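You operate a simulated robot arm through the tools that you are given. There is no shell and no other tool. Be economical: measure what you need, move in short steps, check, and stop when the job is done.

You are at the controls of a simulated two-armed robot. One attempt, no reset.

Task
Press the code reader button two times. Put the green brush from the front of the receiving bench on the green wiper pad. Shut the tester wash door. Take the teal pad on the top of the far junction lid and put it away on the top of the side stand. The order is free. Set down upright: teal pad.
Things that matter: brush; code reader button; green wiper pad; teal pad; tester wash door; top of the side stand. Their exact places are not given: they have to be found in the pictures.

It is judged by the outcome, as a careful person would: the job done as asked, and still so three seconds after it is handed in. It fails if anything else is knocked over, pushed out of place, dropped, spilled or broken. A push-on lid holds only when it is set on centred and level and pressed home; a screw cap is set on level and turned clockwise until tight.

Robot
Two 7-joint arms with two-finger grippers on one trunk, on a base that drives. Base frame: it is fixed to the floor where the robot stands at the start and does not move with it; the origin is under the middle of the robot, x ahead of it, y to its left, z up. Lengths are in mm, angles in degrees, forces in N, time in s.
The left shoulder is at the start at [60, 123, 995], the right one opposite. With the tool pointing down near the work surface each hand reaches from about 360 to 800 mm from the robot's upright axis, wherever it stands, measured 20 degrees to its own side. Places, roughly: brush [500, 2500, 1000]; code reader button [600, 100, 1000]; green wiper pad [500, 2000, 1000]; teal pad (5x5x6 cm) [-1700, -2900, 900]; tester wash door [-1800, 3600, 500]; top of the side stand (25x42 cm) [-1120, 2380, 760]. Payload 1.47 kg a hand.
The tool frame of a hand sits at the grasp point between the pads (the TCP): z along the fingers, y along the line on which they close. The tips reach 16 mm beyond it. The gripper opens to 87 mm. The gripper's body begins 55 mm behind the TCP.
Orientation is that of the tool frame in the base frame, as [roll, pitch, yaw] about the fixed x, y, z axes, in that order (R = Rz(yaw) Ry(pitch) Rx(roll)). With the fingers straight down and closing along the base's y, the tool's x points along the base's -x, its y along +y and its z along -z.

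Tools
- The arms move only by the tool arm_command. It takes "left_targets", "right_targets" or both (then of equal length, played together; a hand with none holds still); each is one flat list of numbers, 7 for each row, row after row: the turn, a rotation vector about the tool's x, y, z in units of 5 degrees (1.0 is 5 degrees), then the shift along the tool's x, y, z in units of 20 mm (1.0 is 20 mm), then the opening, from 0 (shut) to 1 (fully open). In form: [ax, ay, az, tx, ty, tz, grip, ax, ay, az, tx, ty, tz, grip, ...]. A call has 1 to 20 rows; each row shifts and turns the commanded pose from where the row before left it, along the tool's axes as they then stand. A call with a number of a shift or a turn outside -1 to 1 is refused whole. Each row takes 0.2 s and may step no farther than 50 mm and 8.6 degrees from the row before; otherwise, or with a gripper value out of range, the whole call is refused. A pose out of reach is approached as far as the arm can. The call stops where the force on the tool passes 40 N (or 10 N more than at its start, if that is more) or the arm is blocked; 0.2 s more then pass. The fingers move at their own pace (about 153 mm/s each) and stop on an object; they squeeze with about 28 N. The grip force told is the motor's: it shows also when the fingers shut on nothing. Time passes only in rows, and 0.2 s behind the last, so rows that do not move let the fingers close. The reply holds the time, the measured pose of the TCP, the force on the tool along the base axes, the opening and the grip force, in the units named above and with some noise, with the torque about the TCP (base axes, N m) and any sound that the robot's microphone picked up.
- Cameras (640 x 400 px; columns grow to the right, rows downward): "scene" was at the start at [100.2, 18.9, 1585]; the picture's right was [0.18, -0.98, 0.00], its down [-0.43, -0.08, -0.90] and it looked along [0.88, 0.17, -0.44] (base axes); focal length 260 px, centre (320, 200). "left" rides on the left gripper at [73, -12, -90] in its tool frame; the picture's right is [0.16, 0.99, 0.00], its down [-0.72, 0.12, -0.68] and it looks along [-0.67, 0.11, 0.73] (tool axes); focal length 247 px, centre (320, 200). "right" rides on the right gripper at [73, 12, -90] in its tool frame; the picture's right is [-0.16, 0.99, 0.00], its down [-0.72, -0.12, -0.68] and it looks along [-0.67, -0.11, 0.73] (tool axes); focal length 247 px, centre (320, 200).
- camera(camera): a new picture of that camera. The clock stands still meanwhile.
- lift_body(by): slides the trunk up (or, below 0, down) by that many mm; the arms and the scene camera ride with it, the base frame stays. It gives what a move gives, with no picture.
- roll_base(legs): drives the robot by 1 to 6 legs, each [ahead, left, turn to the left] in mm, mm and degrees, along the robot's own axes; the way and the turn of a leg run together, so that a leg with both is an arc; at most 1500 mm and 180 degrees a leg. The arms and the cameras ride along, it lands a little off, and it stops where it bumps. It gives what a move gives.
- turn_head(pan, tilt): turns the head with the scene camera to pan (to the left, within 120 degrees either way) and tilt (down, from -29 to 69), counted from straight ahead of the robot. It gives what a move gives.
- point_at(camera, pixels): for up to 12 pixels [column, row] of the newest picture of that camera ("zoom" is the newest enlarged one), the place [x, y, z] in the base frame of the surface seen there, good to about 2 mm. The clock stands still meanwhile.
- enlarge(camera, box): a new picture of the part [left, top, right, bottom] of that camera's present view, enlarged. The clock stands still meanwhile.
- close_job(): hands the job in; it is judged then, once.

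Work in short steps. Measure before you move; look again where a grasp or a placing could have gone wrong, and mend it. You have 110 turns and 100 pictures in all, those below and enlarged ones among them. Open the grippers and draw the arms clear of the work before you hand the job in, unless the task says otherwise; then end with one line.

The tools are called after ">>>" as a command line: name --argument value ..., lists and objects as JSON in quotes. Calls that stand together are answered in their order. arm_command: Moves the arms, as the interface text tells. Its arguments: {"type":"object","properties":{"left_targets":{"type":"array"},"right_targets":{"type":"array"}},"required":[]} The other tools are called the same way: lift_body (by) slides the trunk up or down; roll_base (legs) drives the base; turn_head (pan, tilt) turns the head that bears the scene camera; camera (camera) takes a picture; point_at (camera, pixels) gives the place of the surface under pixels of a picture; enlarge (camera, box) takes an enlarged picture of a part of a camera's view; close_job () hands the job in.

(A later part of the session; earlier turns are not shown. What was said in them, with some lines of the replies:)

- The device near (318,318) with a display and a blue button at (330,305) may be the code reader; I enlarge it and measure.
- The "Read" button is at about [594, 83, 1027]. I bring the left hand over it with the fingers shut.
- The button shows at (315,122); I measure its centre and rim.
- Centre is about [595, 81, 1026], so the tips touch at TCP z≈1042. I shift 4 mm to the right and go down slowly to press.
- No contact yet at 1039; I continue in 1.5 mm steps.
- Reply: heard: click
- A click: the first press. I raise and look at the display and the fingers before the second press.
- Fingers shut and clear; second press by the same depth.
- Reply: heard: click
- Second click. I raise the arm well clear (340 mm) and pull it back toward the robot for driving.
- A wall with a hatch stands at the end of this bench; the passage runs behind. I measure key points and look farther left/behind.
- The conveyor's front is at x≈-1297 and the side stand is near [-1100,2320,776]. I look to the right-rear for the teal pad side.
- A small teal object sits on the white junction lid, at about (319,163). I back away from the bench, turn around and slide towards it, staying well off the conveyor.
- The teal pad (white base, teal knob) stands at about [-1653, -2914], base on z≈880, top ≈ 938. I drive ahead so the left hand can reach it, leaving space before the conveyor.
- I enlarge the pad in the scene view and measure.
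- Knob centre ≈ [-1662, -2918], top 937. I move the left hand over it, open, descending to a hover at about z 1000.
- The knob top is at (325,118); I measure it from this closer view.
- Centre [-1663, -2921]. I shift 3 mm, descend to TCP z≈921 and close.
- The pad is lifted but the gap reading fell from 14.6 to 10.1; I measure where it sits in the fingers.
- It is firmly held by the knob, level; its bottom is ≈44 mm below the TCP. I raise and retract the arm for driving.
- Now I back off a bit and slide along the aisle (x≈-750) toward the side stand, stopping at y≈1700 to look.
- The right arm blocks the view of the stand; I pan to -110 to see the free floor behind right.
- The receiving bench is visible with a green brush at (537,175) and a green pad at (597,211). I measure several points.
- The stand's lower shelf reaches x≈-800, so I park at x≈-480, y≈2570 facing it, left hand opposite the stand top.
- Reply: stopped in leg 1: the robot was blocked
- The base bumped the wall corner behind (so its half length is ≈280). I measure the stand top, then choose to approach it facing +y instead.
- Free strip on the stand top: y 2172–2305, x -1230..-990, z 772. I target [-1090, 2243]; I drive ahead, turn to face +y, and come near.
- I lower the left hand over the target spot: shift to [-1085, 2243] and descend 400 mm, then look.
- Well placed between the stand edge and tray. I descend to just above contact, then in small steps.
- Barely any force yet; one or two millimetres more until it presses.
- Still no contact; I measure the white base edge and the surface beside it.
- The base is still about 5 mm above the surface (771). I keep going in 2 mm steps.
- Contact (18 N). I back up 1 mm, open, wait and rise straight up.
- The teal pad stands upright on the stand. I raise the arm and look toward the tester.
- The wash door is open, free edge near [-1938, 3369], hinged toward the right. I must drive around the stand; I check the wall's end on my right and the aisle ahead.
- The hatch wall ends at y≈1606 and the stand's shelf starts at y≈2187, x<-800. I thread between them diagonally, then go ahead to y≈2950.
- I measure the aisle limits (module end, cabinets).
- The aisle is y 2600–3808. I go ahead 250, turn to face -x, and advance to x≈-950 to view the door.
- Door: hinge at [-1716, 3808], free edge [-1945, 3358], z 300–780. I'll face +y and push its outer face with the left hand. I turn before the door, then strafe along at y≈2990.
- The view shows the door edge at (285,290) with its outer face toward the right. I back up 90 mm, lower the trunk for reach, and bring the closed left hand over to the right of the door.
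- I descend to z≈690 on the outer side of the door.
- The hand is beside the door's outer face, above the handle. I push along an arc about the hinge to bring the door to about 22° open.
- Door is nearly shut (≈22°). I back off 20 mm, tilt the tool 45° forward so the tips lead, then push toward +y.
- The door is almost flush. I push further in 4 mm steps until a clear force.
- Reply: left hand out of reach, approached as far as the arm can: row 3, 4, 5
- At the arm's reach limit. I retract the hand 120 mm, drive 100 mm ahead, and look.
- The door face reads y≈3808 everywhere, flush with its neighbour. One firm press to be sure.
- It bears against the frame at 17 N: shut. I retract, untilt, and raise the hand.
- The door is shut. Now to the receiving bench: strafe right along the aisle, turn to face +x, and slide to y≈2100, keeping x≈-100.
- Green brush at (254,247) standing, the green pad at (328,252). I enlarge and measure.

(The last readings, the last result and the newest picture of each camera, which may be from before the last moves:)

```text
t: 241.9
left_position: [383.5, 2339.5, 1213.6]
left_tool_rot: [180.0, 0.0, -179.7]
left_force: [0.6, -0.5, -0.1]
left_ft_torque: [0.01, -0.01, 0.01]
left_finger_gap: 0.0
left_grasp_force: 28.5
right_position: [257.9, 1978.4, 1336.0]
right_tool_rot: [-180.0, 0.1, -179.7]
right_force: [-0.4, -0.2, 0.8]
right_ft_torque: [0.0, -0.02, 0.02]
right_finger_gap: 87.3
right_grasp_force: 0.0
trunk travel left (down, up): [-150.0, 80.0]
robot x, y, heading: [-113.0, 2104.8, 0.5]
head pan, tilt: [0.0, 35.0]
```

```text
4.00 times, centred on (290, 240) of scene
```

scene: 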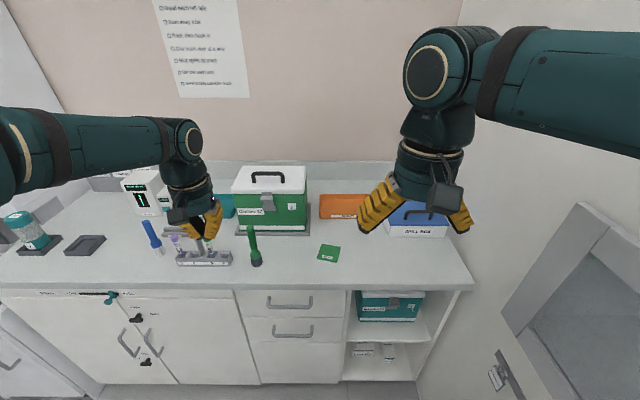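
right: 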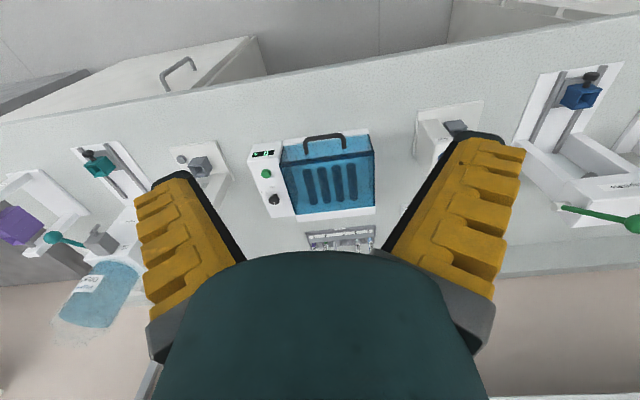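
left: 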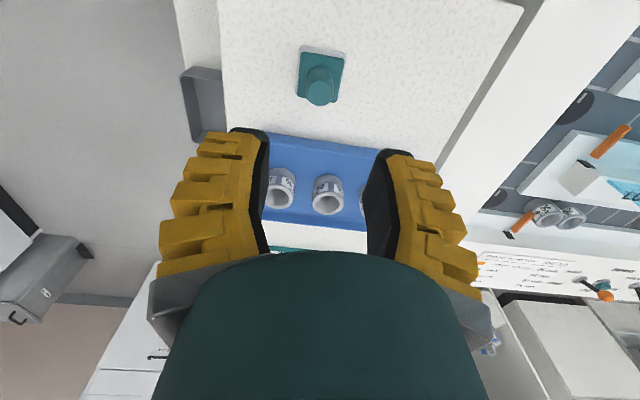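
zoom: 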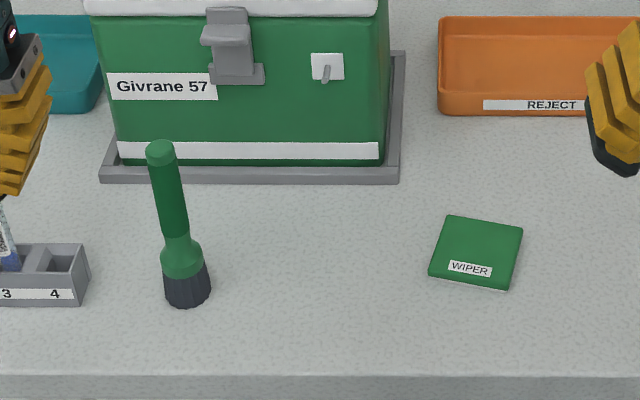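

>>> point_at --camera "zoom" --pixels '[[160, 148], [172, 200], [178, 230], [183, 262], [187, 300], [167, 290], [209, 290], [475, 250], [447, 217], [522, 228], [507, 289], [431, 277]]'

```text
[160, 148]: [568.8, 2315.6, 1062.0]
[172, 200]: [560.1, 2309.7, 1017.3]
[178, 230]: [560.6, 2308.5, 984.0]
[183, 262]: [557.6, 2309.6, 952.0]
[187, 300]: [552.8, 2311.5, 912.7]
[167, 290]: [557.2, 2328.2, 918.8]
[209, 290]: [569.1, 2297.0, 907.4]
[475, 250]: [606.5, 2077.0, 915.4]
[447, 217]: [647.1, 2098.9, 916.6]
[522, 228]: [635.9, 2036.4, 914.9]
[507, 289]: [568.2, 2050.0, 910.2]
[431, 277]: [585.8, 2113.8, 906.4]
```

Brush stands at ≈[568, 2312], table 905, top 1063; pad centre ≈[608, 2075], top ≈915. I drive ahead 190 mm and a bit right.

>>> roll_base --legs '[[190, -40, -0.4]]'

>>> turn_head --pan 12 --tilt 45

>>> enlarge --camera "scene" --box '[200, 130, 440, 300]'

>>> camera --camera "left"

```text
t: 243.5
left_position: [570.9, 2297.7, 1212.9]
left_tool_rot: [-179.9, 0.0, -179.9]
left_force: [0.0, -1.0, 0.8]
left_ft_torque: [0.01, 0.03, 0.01]
left_finger_gap: 0.0
left_grasp_force: 27.7
right_position: [445.5, 1936.8, 1335.7]
right_tool_rot: [180.0, -0.2, -179.9]
right_force: [0.0, -0.1, -0.7]
right_ft_torque: [0.03, 0.02, 0.01]
right_finger_gap: 87.1
right_grasp_force: 0.1
trunk travel left (down, up): [-150.0, 80.0]
robot x, y, heading: [70.6, 2060.5, -0.2]
head pan, tilt: [0.0, 35.0]
```

```text
t: 244.2
left_position: [571.3, 2298.7, 1214.8]
left_tool_rot: [-180.0, 0.0, -179.8]
left_force: [-0.3, -0.5, -0.3]
left_ft_torque: [-0.01, -0.01, -0.02]
left_finger_gap: 0.0
left_grasp_force: 28.5
right_position: [444.9, 1936.4, 1335.1]
right_tool_rot: [179.9, 0.0, -179.9]
right_force: [-0.5, 0.6, 0.2]
right_ft_torque: [0.02, -0.01, 0.0]
right_finger_gap: 86.9
right_grasp_force: 0.1
trunk travel left (down, up): [-150.0, 80.0]
robot x, y, heading: [76.1, 2062.4, 0.5]
head pan, tilt: [12.0, 45.0]
```

```text
2.35 times, centred on (320, 215) of scene
```

zoom: 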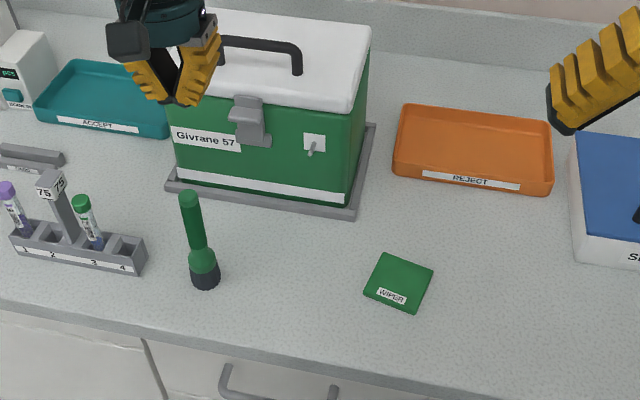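

```text
51 pictures are left
```

left: 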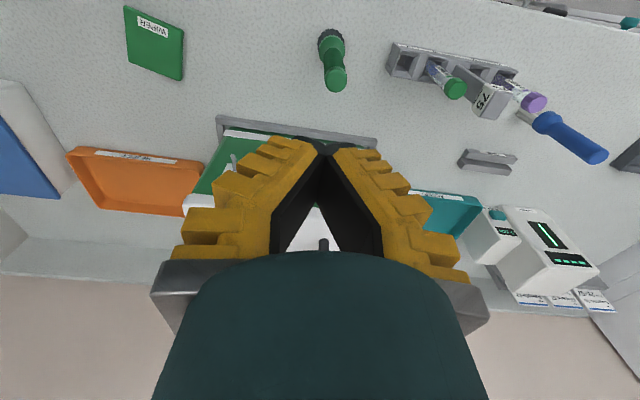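

>>> point_at --camera "left" --pixels '[[336, 78], [327, 78], [345, 78], [336, 90], [336, 68], [332, 38], [342, 34], [125, 62], [182, 80], [184, 29], [126, 6], [155, 45]]'

>>> point_at --camera "zoom" --pixels '[[188, 195], [195, 235], [202, 260], [205, 285], [240, 15], [340, 40]]'

```text
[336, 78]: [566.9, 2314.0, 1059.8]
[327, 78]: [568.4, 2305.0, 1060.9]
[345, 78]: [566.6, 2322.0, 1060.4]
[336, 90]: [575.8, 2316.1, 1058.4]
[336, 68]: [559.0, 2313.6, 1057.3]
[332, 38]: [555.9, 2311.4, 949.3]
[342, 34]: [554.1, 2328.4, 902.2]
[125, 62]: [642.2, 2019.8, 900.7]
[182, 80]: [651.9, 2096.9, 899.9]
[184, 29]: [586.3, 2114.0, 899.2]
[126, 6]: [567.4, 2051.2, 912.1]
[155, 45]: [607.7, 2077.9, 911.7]
```

```text
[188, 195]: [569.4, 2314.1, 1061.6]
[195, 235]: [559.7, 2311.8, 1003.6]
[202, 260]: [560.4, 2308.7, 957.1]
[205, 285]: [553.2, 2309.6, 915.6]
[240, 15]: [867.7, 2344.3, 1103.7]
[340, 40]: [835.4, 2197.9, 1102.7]
```

Brush axis [568, 2314], top 1060; pad centre [608, 2076]. I open part-way, shift over the brush, descend to TCP z≈1035, and close.

>>> arm_command --left_targets '[0, 0, 0, 0.15, 0.77, 0, 0.5, 0, 0, 0, 0, 0, 0, 0.5, 0, 0, 0, 0, 0, 1, 0.5, 0, 0, 0, 0, 0, 1, 0.5, 0, 0, 0, 0, 0, 1, 0.5, 0, 0, 0, 0, 0, 1, 0.5, 0, 0, 0, 0, 0, 1, 0.5, 0, 0, 0, 0, 0, 0.5, 0.5, 0, 0, 0, 0, 0, 0, 0.5]'

>>> camera --camera "left"

```text
t: 246.2
left_position: [567.6, 2314.7, 1103.6]
left_tool_rot: [180.0, 0.0, -179.9]
left_force: [-0.5, -0.2, -0.7]
left_ft_torque: [0.02, -0.01, 0.01]
left_finger_gap: 49.0
left_grasp_force: 3.9
right_position: [445.3, 1936.2, 1335.7]
right_tool_rot: [180.0, 0.0, -179.9]
right_force: [0.6, -0.6, -0.4]
right_ft_torque: [-0.01, -0.01, -0.03]
right_finger_gap: 87.0
right_grasp_force: 0.0
trunk travel left (down, up): [-150.0, 80.0]
robot x, y, heading: [73.2, 2060.3, 0.4]
head pan, tilt: [12.0, 45.0]
```

```text
50 pictures are left
```

left: 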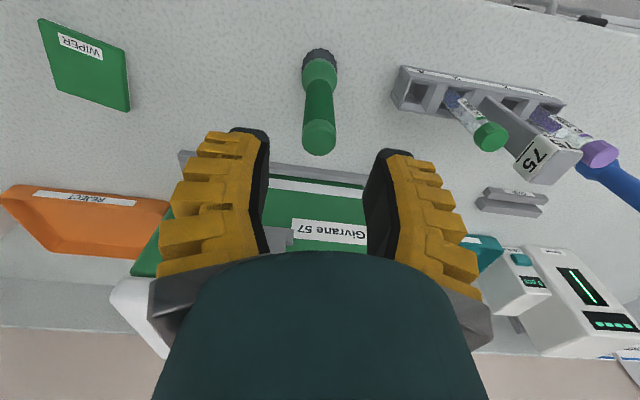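

Aligned between the fingers. I descend 70 mm more and close.

>>> arm_command --left_targets '[0, 0, 0, 0, 0, 0.9, 0.5, 0, 0, 0, 0, 0, 0.9, 0.5, 0, 0, 0, 0, 0, 0.9, 0.5, 0, 0, 0, 0, 0, 0.8, 0.5, 0, 0, 0, 0, 0, 0, 0.5, 0, 0, 0, 0, 0, 0, 0, 0, 0, 0, 0, 0, 0, 0, 0, 0, 0, 0, 0, 0, 0, 0, 0, 0, 0, 0, 0, 0]'

>>> arm_command --left_targets '[0, 0, 0, 0, 0, -0.5, 0, 0, 0, 0, 0, 0, -1, 0, 0, 0, 0, 0, 0, -1, 0, 0, 0, 0, 0, 0, -1, 0, 0, 0, 0, 0, 0, 0, 0]'

>>> camera --camera "left"

>>> camera --camera "scene"

```text
t: 248.2
left_position: [569.3, 2313.2, 1033.8]
left_tool_rot: [179.9, 0.1, -179.9]
left_force: [1.1, 0.4, 5.9]
left_ft_torque: [0.02, -0.24, 0.04]
left_finger_gap: 14.2
left_grasp_force: 28.2
right_position: [444.7, 1936.5, 1336.9]
right_tool_rot: [180.0, 0.0, -180.0]
right_force: [-0.6, -0.6, -0.3]
right_ft_torque: [0.02, -0.02, -0.01]
right_finger_gap: 87.1
right_grasp_force: 0.1
trunk travel left (down, up): [-150.0, 80.0]
robot x, y, heading: [70.4, 2065.0, -0.1]
head pan, tilt: [12.0, 45.0]
```

```text
t: 249.4
left_position: [568.8, 2313.1, 1102.8]
left_tool_rot: [180.0, 0.0, -179.8]
left_force: [0.3, -0.6, -1.0]
left_ft_torque: [0.0, 0.01, 0.01]
left_finger_gap: 8.8
left_grasp_force: 28.3
right_position: [444.8, 1937.0, 1335.0]
right_tool_rot: [179.9, 0.0, -179.9]
right_force: [1.0, 0.4, 0.5]
right_ft_torque: [-0.03, -0.04, 0.02]
right_finger_gap: 86.8
right_grasp_force: 0.0
trunk travel left (down, up): [-150.0, 80.0]
robot x, y, heading: [73.8, 2058.9, 0.1]
head pan, tilt: [12.0, 45.0]
```

```text
49 pictures are left
```

left: 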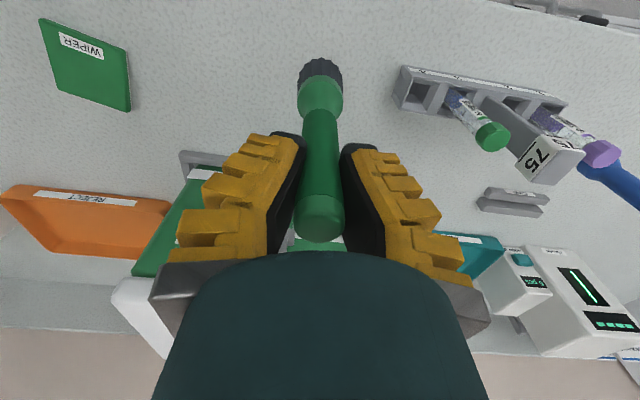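

```text
48 pictures are left
```

scene: 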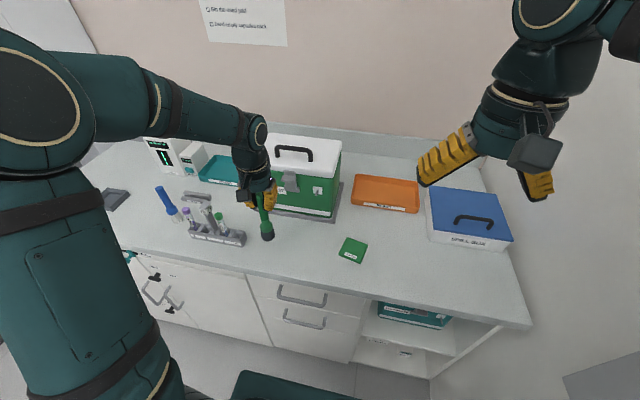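

The brush is held upright, ~70 mm up. I move it over the pad (dx +39, dy −237) while moving the right hand aside by 80 mm.

>>> arm_command --left_targets '[0, 0, 0, 0, 0, -0.5, 0, 0, 0, 0, 0, 0, 0, 0, 0, 0, 0, 0, 0, 0, 0, 0, 0, 0, 0, 0, 0, 0, 0, 0, 0, -0.1625, -0.9875, 0, 0, 0, 0, 0, -0.1625, -0.9875, 0, 0, 0, 0, 0, -0.1625, -0.9875, 0, 0, 0, 0, 0, -0.1625, -0.9875, 0, 0, 0, 0, 0, -0.1625, -0.9875, 0, 0, 0, 0, 0, -0.1625, -0.9875, 0, 0, 0, 0, 0, -0.1625, -0.9875, 0, 0, 0, 0, 0, -0.1625, -0.9875, 0, 0, 0, 0, 0, -0.1625, -0.9875, 0, 0, 0, 0, 0, -0.1625, -0.9875, 0, 0, 0, 0, 0, -0.1625, -0.9875, 0, 0, 0, 0, 0, -0.1625, -0.9875, 0, 0, 0, 0, 0, 0, 0, 0, 0]' --right_targets '[0, 0, 0, 0, -1, 0, 1, 0, 0, 0, 0, -1, 0, 1, 0, 0, 0, 0, -1, 0, 1, 0, 0, 0, 0, -1, 0, 1, 0, 0, 0, 0, 0, 0, 1, 0, 0, 0, 0, 0, 0, 1, 0, 0, 0, 0, 0, 0, 1, 0, 0, 0, 0, 0, 0, 1, 0, 0, 0, 0, 0, 0, 1, 0, 0, 0, 0, 0, 0, 1, 0, 0, 0, 0, 0, 0, 1, 0, 0, 0, 0, 0, 0, 1, 0, 0, 0, 0, 0, 0, 1, 0, 0, 0, 0, 0, 0, 1, 0, 0, 0, 0, 0, 0, 1, 0, 0, 0, 0, 0, 0, 1, 0, 0, 0, 0, 0, 0, 1]'

>>> camera --camera "scene"

>>> camera --camera "left"

```text
t: 253.0
left_position: [606.0, 2077.0, 1114.4]
left_tool_rot: [-179.9, -0.1, -179.9]
left_force: [0.2, 0.0, -0.6]
left_ft_torque: [0.01, 0.0, 0.02]
left_finger_gap: 7.9
left_grasp_force: 28.2
right_position: [444.7, 1856.6, 1337.1]
right_tool_rot: [-180.0, 0.0, -179.9]
right_force: [-0.4, 0.1, 0.4]
right_ft_torque: [-0.01, 0.01, 0.01]
right_finger_gap: 87.1
right_grasp_force: 0.0
trunk travel left (down, up): [-150.0, 80.0]
robot x, y, heading: [72.6, 2062.7, 0.4]
head pan, tilt: [12.0, 45.0]
```

```text
47 pictures are left
```

scene: 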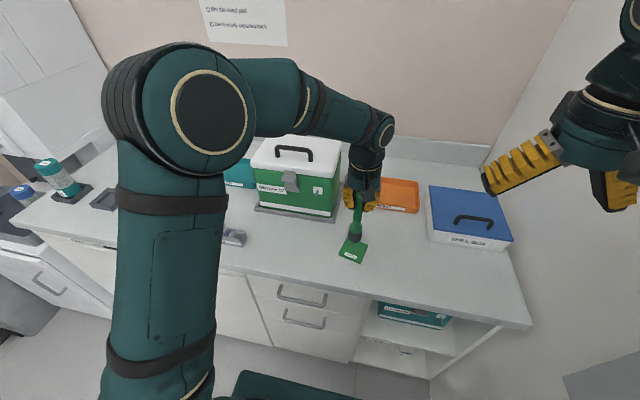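

```text
46 pictures are left
```

left: 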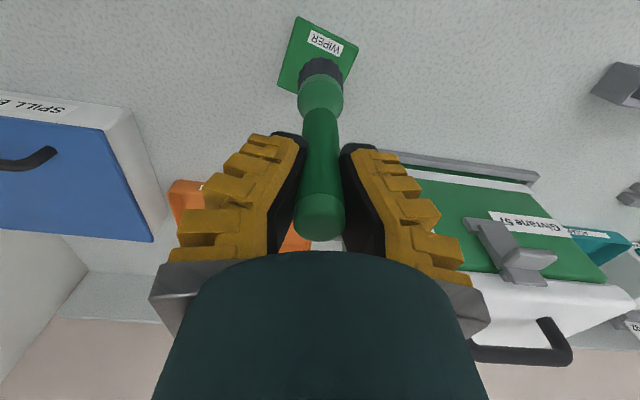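

Over the pad. I descend 60 mm, then check alignment.

>>> arm_command --left_targets '[0, 0, 0, -0.05, 0, 1, 0, 0, 0, 0, 0, 0, 1, 0, 0, 0, 0, 0, 0, 1, 0, 0, 0, 0, 0, 0, 0, 0]'

>>> enlarge --camera "left" --box '[240, 0, 400, 120]'

>>> enlarge --camera "scene" --box '[310, 190, 410, 270]'

```text
t: 254.0
left_position: [606.9, 2075.6, 1053.5]
left_tool_rot: [180.0, 0.0, -179.9]
left_force: [0.2, -0.6, -0.6]
left_ft_torque: [0.0, 0.03, 0.01]
left_finger_gap: 7.9
left_grasp_force: 28.0
right_position: [443.8, 1856.6, 1335.8]
right_tool_rot: [-180.0, 0.0, -180.0]
right_force: [0.7, 0.3, -0.2]
right_ft_torque: [0.0, -0.01, 0.01]
right_finger_gap: 87.1
right_grasp_force: 0.1
trunk travel left (down, up): [-150.0, 80.0]
robot x, y, heading: [73.8, 2059.2, 0.5]
head pan, tilt: [12.0, 45.0]
```

```text
3.33 times, centred on (320, 60) of left
```

zoom: 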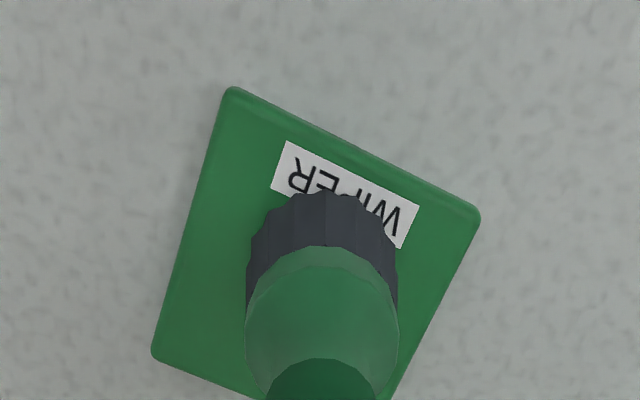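

```text
5.00 times, centred on (360, 230) of scene
```

zoom: 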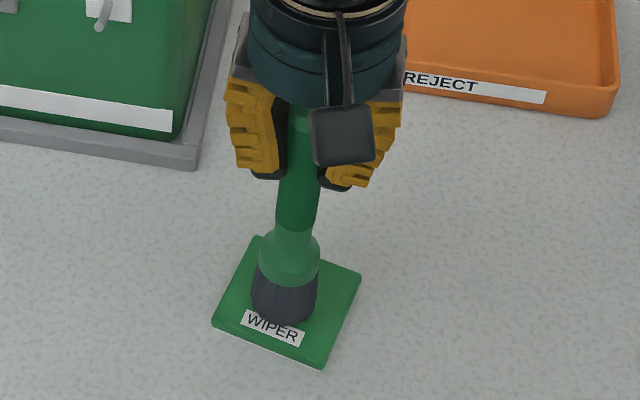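

Well centred. I descend in 2 mm steps.

>>> arm_command --left_targets '[0, 0, 0, 0, 0, 0.1, 0, 0, 0, 0, 0, 0, 0.1, 0, 0, 0, 0, 0, 0, 0.1, 0, 0, 0, 0, 0, 0, 0.1, 0]'

>>> arm_command --left_targets '[0, 0, 0, 0, 0, 0.1, 0, 0, 0, 0, 0, 0, 0, 0]'

```text
t: 255.0
left_position: [607.6, 2076.5, 1047.2]
left_tool_rot: [-179.9, 0.2, -179.9]
left_force: [-0.7, 0.7, 10.8]
left_ft_torque: [0.09, 0.03, 0.0]
left_finger_gap: 7.9
left_grasp_force: 28.2
right_position: [443.8, 1858.2, 1336.2]
right_tool_rot: [-179.9, 0.0, -179.9]
right_force: [-0.5, -0.3, -0.6]
right_ft_torque: [-0.01, 0.03, -0.03]
right_finger_gap: 87.1
right_grasp_force: 0.0
trunk travel left (down, up): [-150.0, 80.0]
robot x, y, heading: [71.2, 2058.9, 0.3]
head pan, tilt: [12.0, 45.0]
```

```text
t: 255.6
left_position: [606.7, 2076.5, 1046.1]
left_tool_rot: [-179.9, 0.3, -180.0]
left_force: [-1.6, 1.7, 26.8]
left_ft_torque: [-0.04, -0.02, -0.02]
left_finger_gap: 9.3
left_grasp_force: 27.9
right_position: [441.8, 1856.9, 1336.9]
right_tool_rot: [-180.0, 0.1, -179.9]
right_force: [-0.9, -0.1, 0.6]
right_ft_torque: [0.02, 0.04, 0.02]
right_finger_gap: 86.9
right_grasp_force: 0.0
trunk travel left (down, up): [-150.0, 80.0]
robot x, y, heading: [72.6, 2061.5, 0.2]
head pan, tilt: [12.0, 45.0]
```

Contact with the pad. I relieve by 2 mm, open, and rise.

>>> arm_command --left_targets '[0, 0, 0, 0, 0, -0.1, 0, 0, 0, 0, 0, 0, 0, 0.15, 0, 0, 0, 0, 0, 0, 0.3, 0, 0, 0, 0, 0, 0, 0.5, 0, 0, 0, 0, 0, 0, 0.5, 0, 0, 0, 0, 0, -0.5, 0.5, 0, 0, 0, 0, 0, -1, 0.5, 0, 0, 0, 0, 0, -1, 0.5, 0, 0, 0, 0, 0, -1, 0.5, 0, 0, 0, 0, 0, -1, 0.5, 0, 0, 0, 0, 0, -1, 0.5, 0, 0, 0, 0, 0, -1, 0.5, 0, 0, 0, 0, 0, -1, 0.5]'

>>> camera --camera "left"

>>> enlarge --camera "scene" --box '[260, 130, 440, 280]'

```text
t: 258.4
left_position: [607.4, 2076.1, 1196.8]
left_tool_rot: [180.0, 0.1, -179.9]
left_force: [-0.9, 0.3, 0.7]
left_ft_torque: [-0.02, 0.01, -0.01]
left_finger_gap: 49.1
left_grasp_force: 3.9
right_position: [443.3, 1856.5, 1336.0]
right_tool_rot: [-180.0, 0.0, -179.9]
right_force: [0.8, -0.2, 0.1]
right_ft_torque: [-0.02, -0.02, 0.0]
right_finger_gap: 87.1
right_grasp_force: 0.1
trunk travel left (down, up): [-150.0, 80.0]
robot x, y, heading: [70.3, 2054.3, 0.4]
head pan, tilt: [12.0, 45.0]
```

```text
43 pictures are left
```

left: 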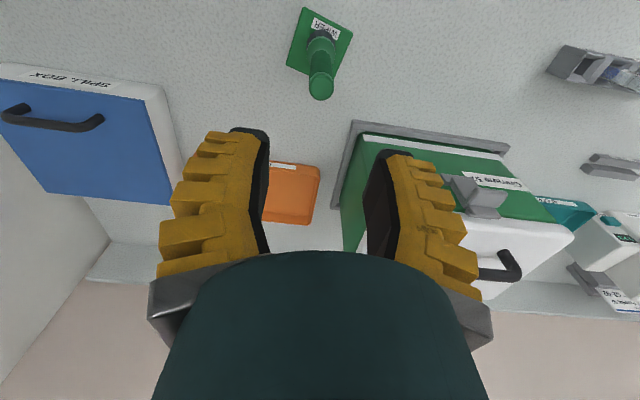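

```text
2.67 times, centred on (350, 205) of scene
```

zoom: 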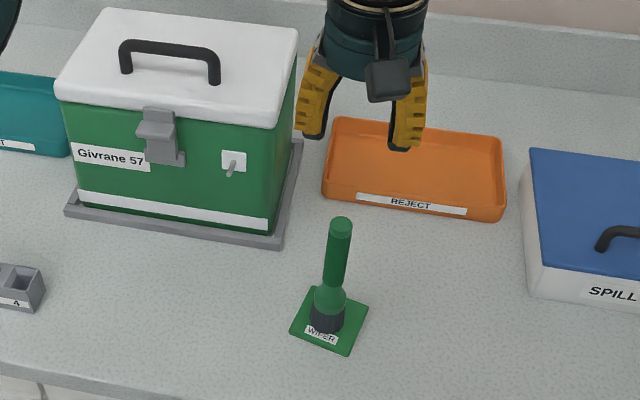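

The brush stands on the pad. I raise the hand, open, back the base off 300 mm, and then verify the stand and door.

>>> arm_command --left_targets '[0, 0, 0, 0, 0, -1, 1, 0, 0, 0, 0, 0, -1, 1, 0, 0, 0, 0, 0.5, -1, 1, 0, 0, 0, 0.5, 1, -0.5, 1, 0, 0, 0, 0.5, 1, -0.5, 1, 0, 0, 0, 1, 1, 0, 1, 0, 0, 0, 1, 1, 0, 1, 0, 0, 0, 1, 1, 0, 1, 0, 0, 0, 1, 1, 0, 1]'

>>> roll_base --legs '[[-250, 0, 0]]'

>>> turn_head --pan 120 --tilt 25

>>> camera --camera "scene"

```text
t: 260.4
left_position: [506.6, 2204.6, 1276.4]
left_tool_rot: [-180.0, 0.1, -179.9]
left_force: [-0.1, 0.0, 0.6]
left_ft_torque: [0.01, -0.02, 0.0]
left_finger_gap: 86.9
left_grasp_force: 0.1
right_position: [442.7, 1857.5, 1336.5]
right_tool_rot: [-179.9, 0.0, -179.9]
right_force: [-0.6, 1.0, 0.0]
right_ft_torque: [-0.01, -0.04, -0.01]
right_finger_gap: 87.2
right_grasp_force: 0.0
trunk travel left (down, up): [-150.0, 80.0]
robot x, y, heading: [74.0, 2059.1, 0.0]
head pan, tilt: [12.0, 45.0]
```

```text
t: 262.3
left_position: [251.4, 2205.3, 1277.1]
left_tool_rot: [-180.0, 0.1, -179.8]
left_force: [0.5, 0.3, -0.8]
left_ft_torque: [0.01, -0.02, 0.0]
left_finger_gap: 86.9
left_grasp_force: 0.0
right_position: [189.1, 1856.9, 1336.1]
right_tool_rot: [-180.0, 0.0, -179.9]
right_force: [0.5, -0.2, 0.3]
right_ft_torque: [0.01, -0.03, -0.01]
right_finger_gap: 87.2
right_grasp_force: 0.1
trunk travel left (down, up): [-150.0, 80.0]
robot x, y, heading: [-180.3, 2058.7, 0.2]
head pan, tilt: [12.0, 45.0]
```

```text
t: 264.1
left_position: [252.5, 2205.1, 1276.5]
left_tool_rot: [-179.9, 0.0, -179.8]
left_force: [-0.4, 1.0, 0.1]
left_ft_torque: [0.04, -0.04, -0.04]
left_finger_gap: 87.1
left_grasp_force: 0.0
right_position: [189.2, 1856.5, 1336.5]
right_tool_rot: [-180.0, -0.1, -179.8]
right_force: [0.7, -0.4, 0.0]
right_ft_torque: [0.02, 0.01, 0.02]
right_finger_gap: 86.8
right_grasp_force: 0.1
trunk travel left (down, up): [-150.0, 80.0]
robot x, y, heading: [-185.9, 2059.7, 0.1]
head pan, tilt: [120.0, 25.0]
```

```text
41 pictures are left
```

scene: 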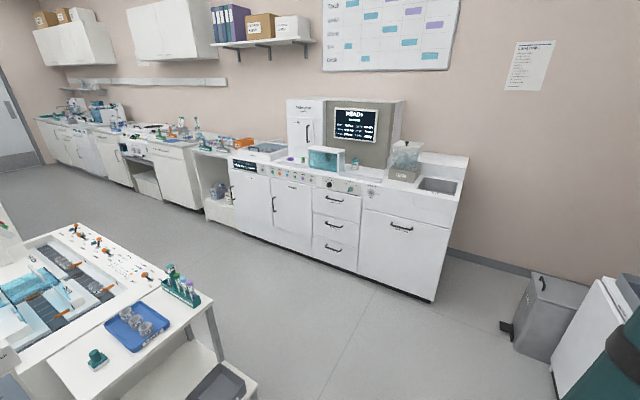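

Door shut (the screen now reads READY) and the teal pad is upright at (97,358). A last look at the brush.

>>> turn_head --pan 0 --tilt 35

>>> camera --camera "scene"

```text
t: 266.1
left_position: [251.2, 2204.3, 1276.1]
left_tool_rot: [180.0, 0.0, -179.8]
left_force: [0.1, -0.2, -0.1]
left_ft_torque: [0.0, -0.02, -0.01]
left_finger_gap: 86.9
left_grasp_force: 0.0
right_position: [189.2, 1856.8, 1336.4]
right_tool_rot: [-180.0, 0.0, -179.8]
right_force: [-0.3, -0.1, 0.0]
right_ft_torque: [-0.02, -0.01, 0.01]
right_finger_gap: 87.1
right_grasp_force: 0.1
trunk travel left (down, up): [-150.0, 80.0]
robot x, y, heading: [-186.7, 2058.5, 0.3]
head pan, tilt: [0.0, 35.0]
```

```text
40 pictures are left
```

scene: 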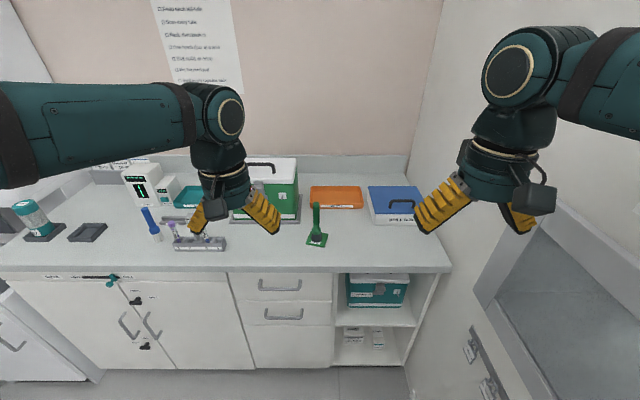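

The brush stands on the wiper pad, both arms are clear and both grippers are open. I hand in.

>>> close_job

```text
The job is handed in.
```

All four tasks are done and the job is handed in: the code reader button pressed twice (two clicks heard), the green brush standing on the wiper pad, the tester wash door shut, and the teal pad upright on the side stand; while driving, the base once bumped the hatch wall corner, and I saw nothing disturbed afterwards.
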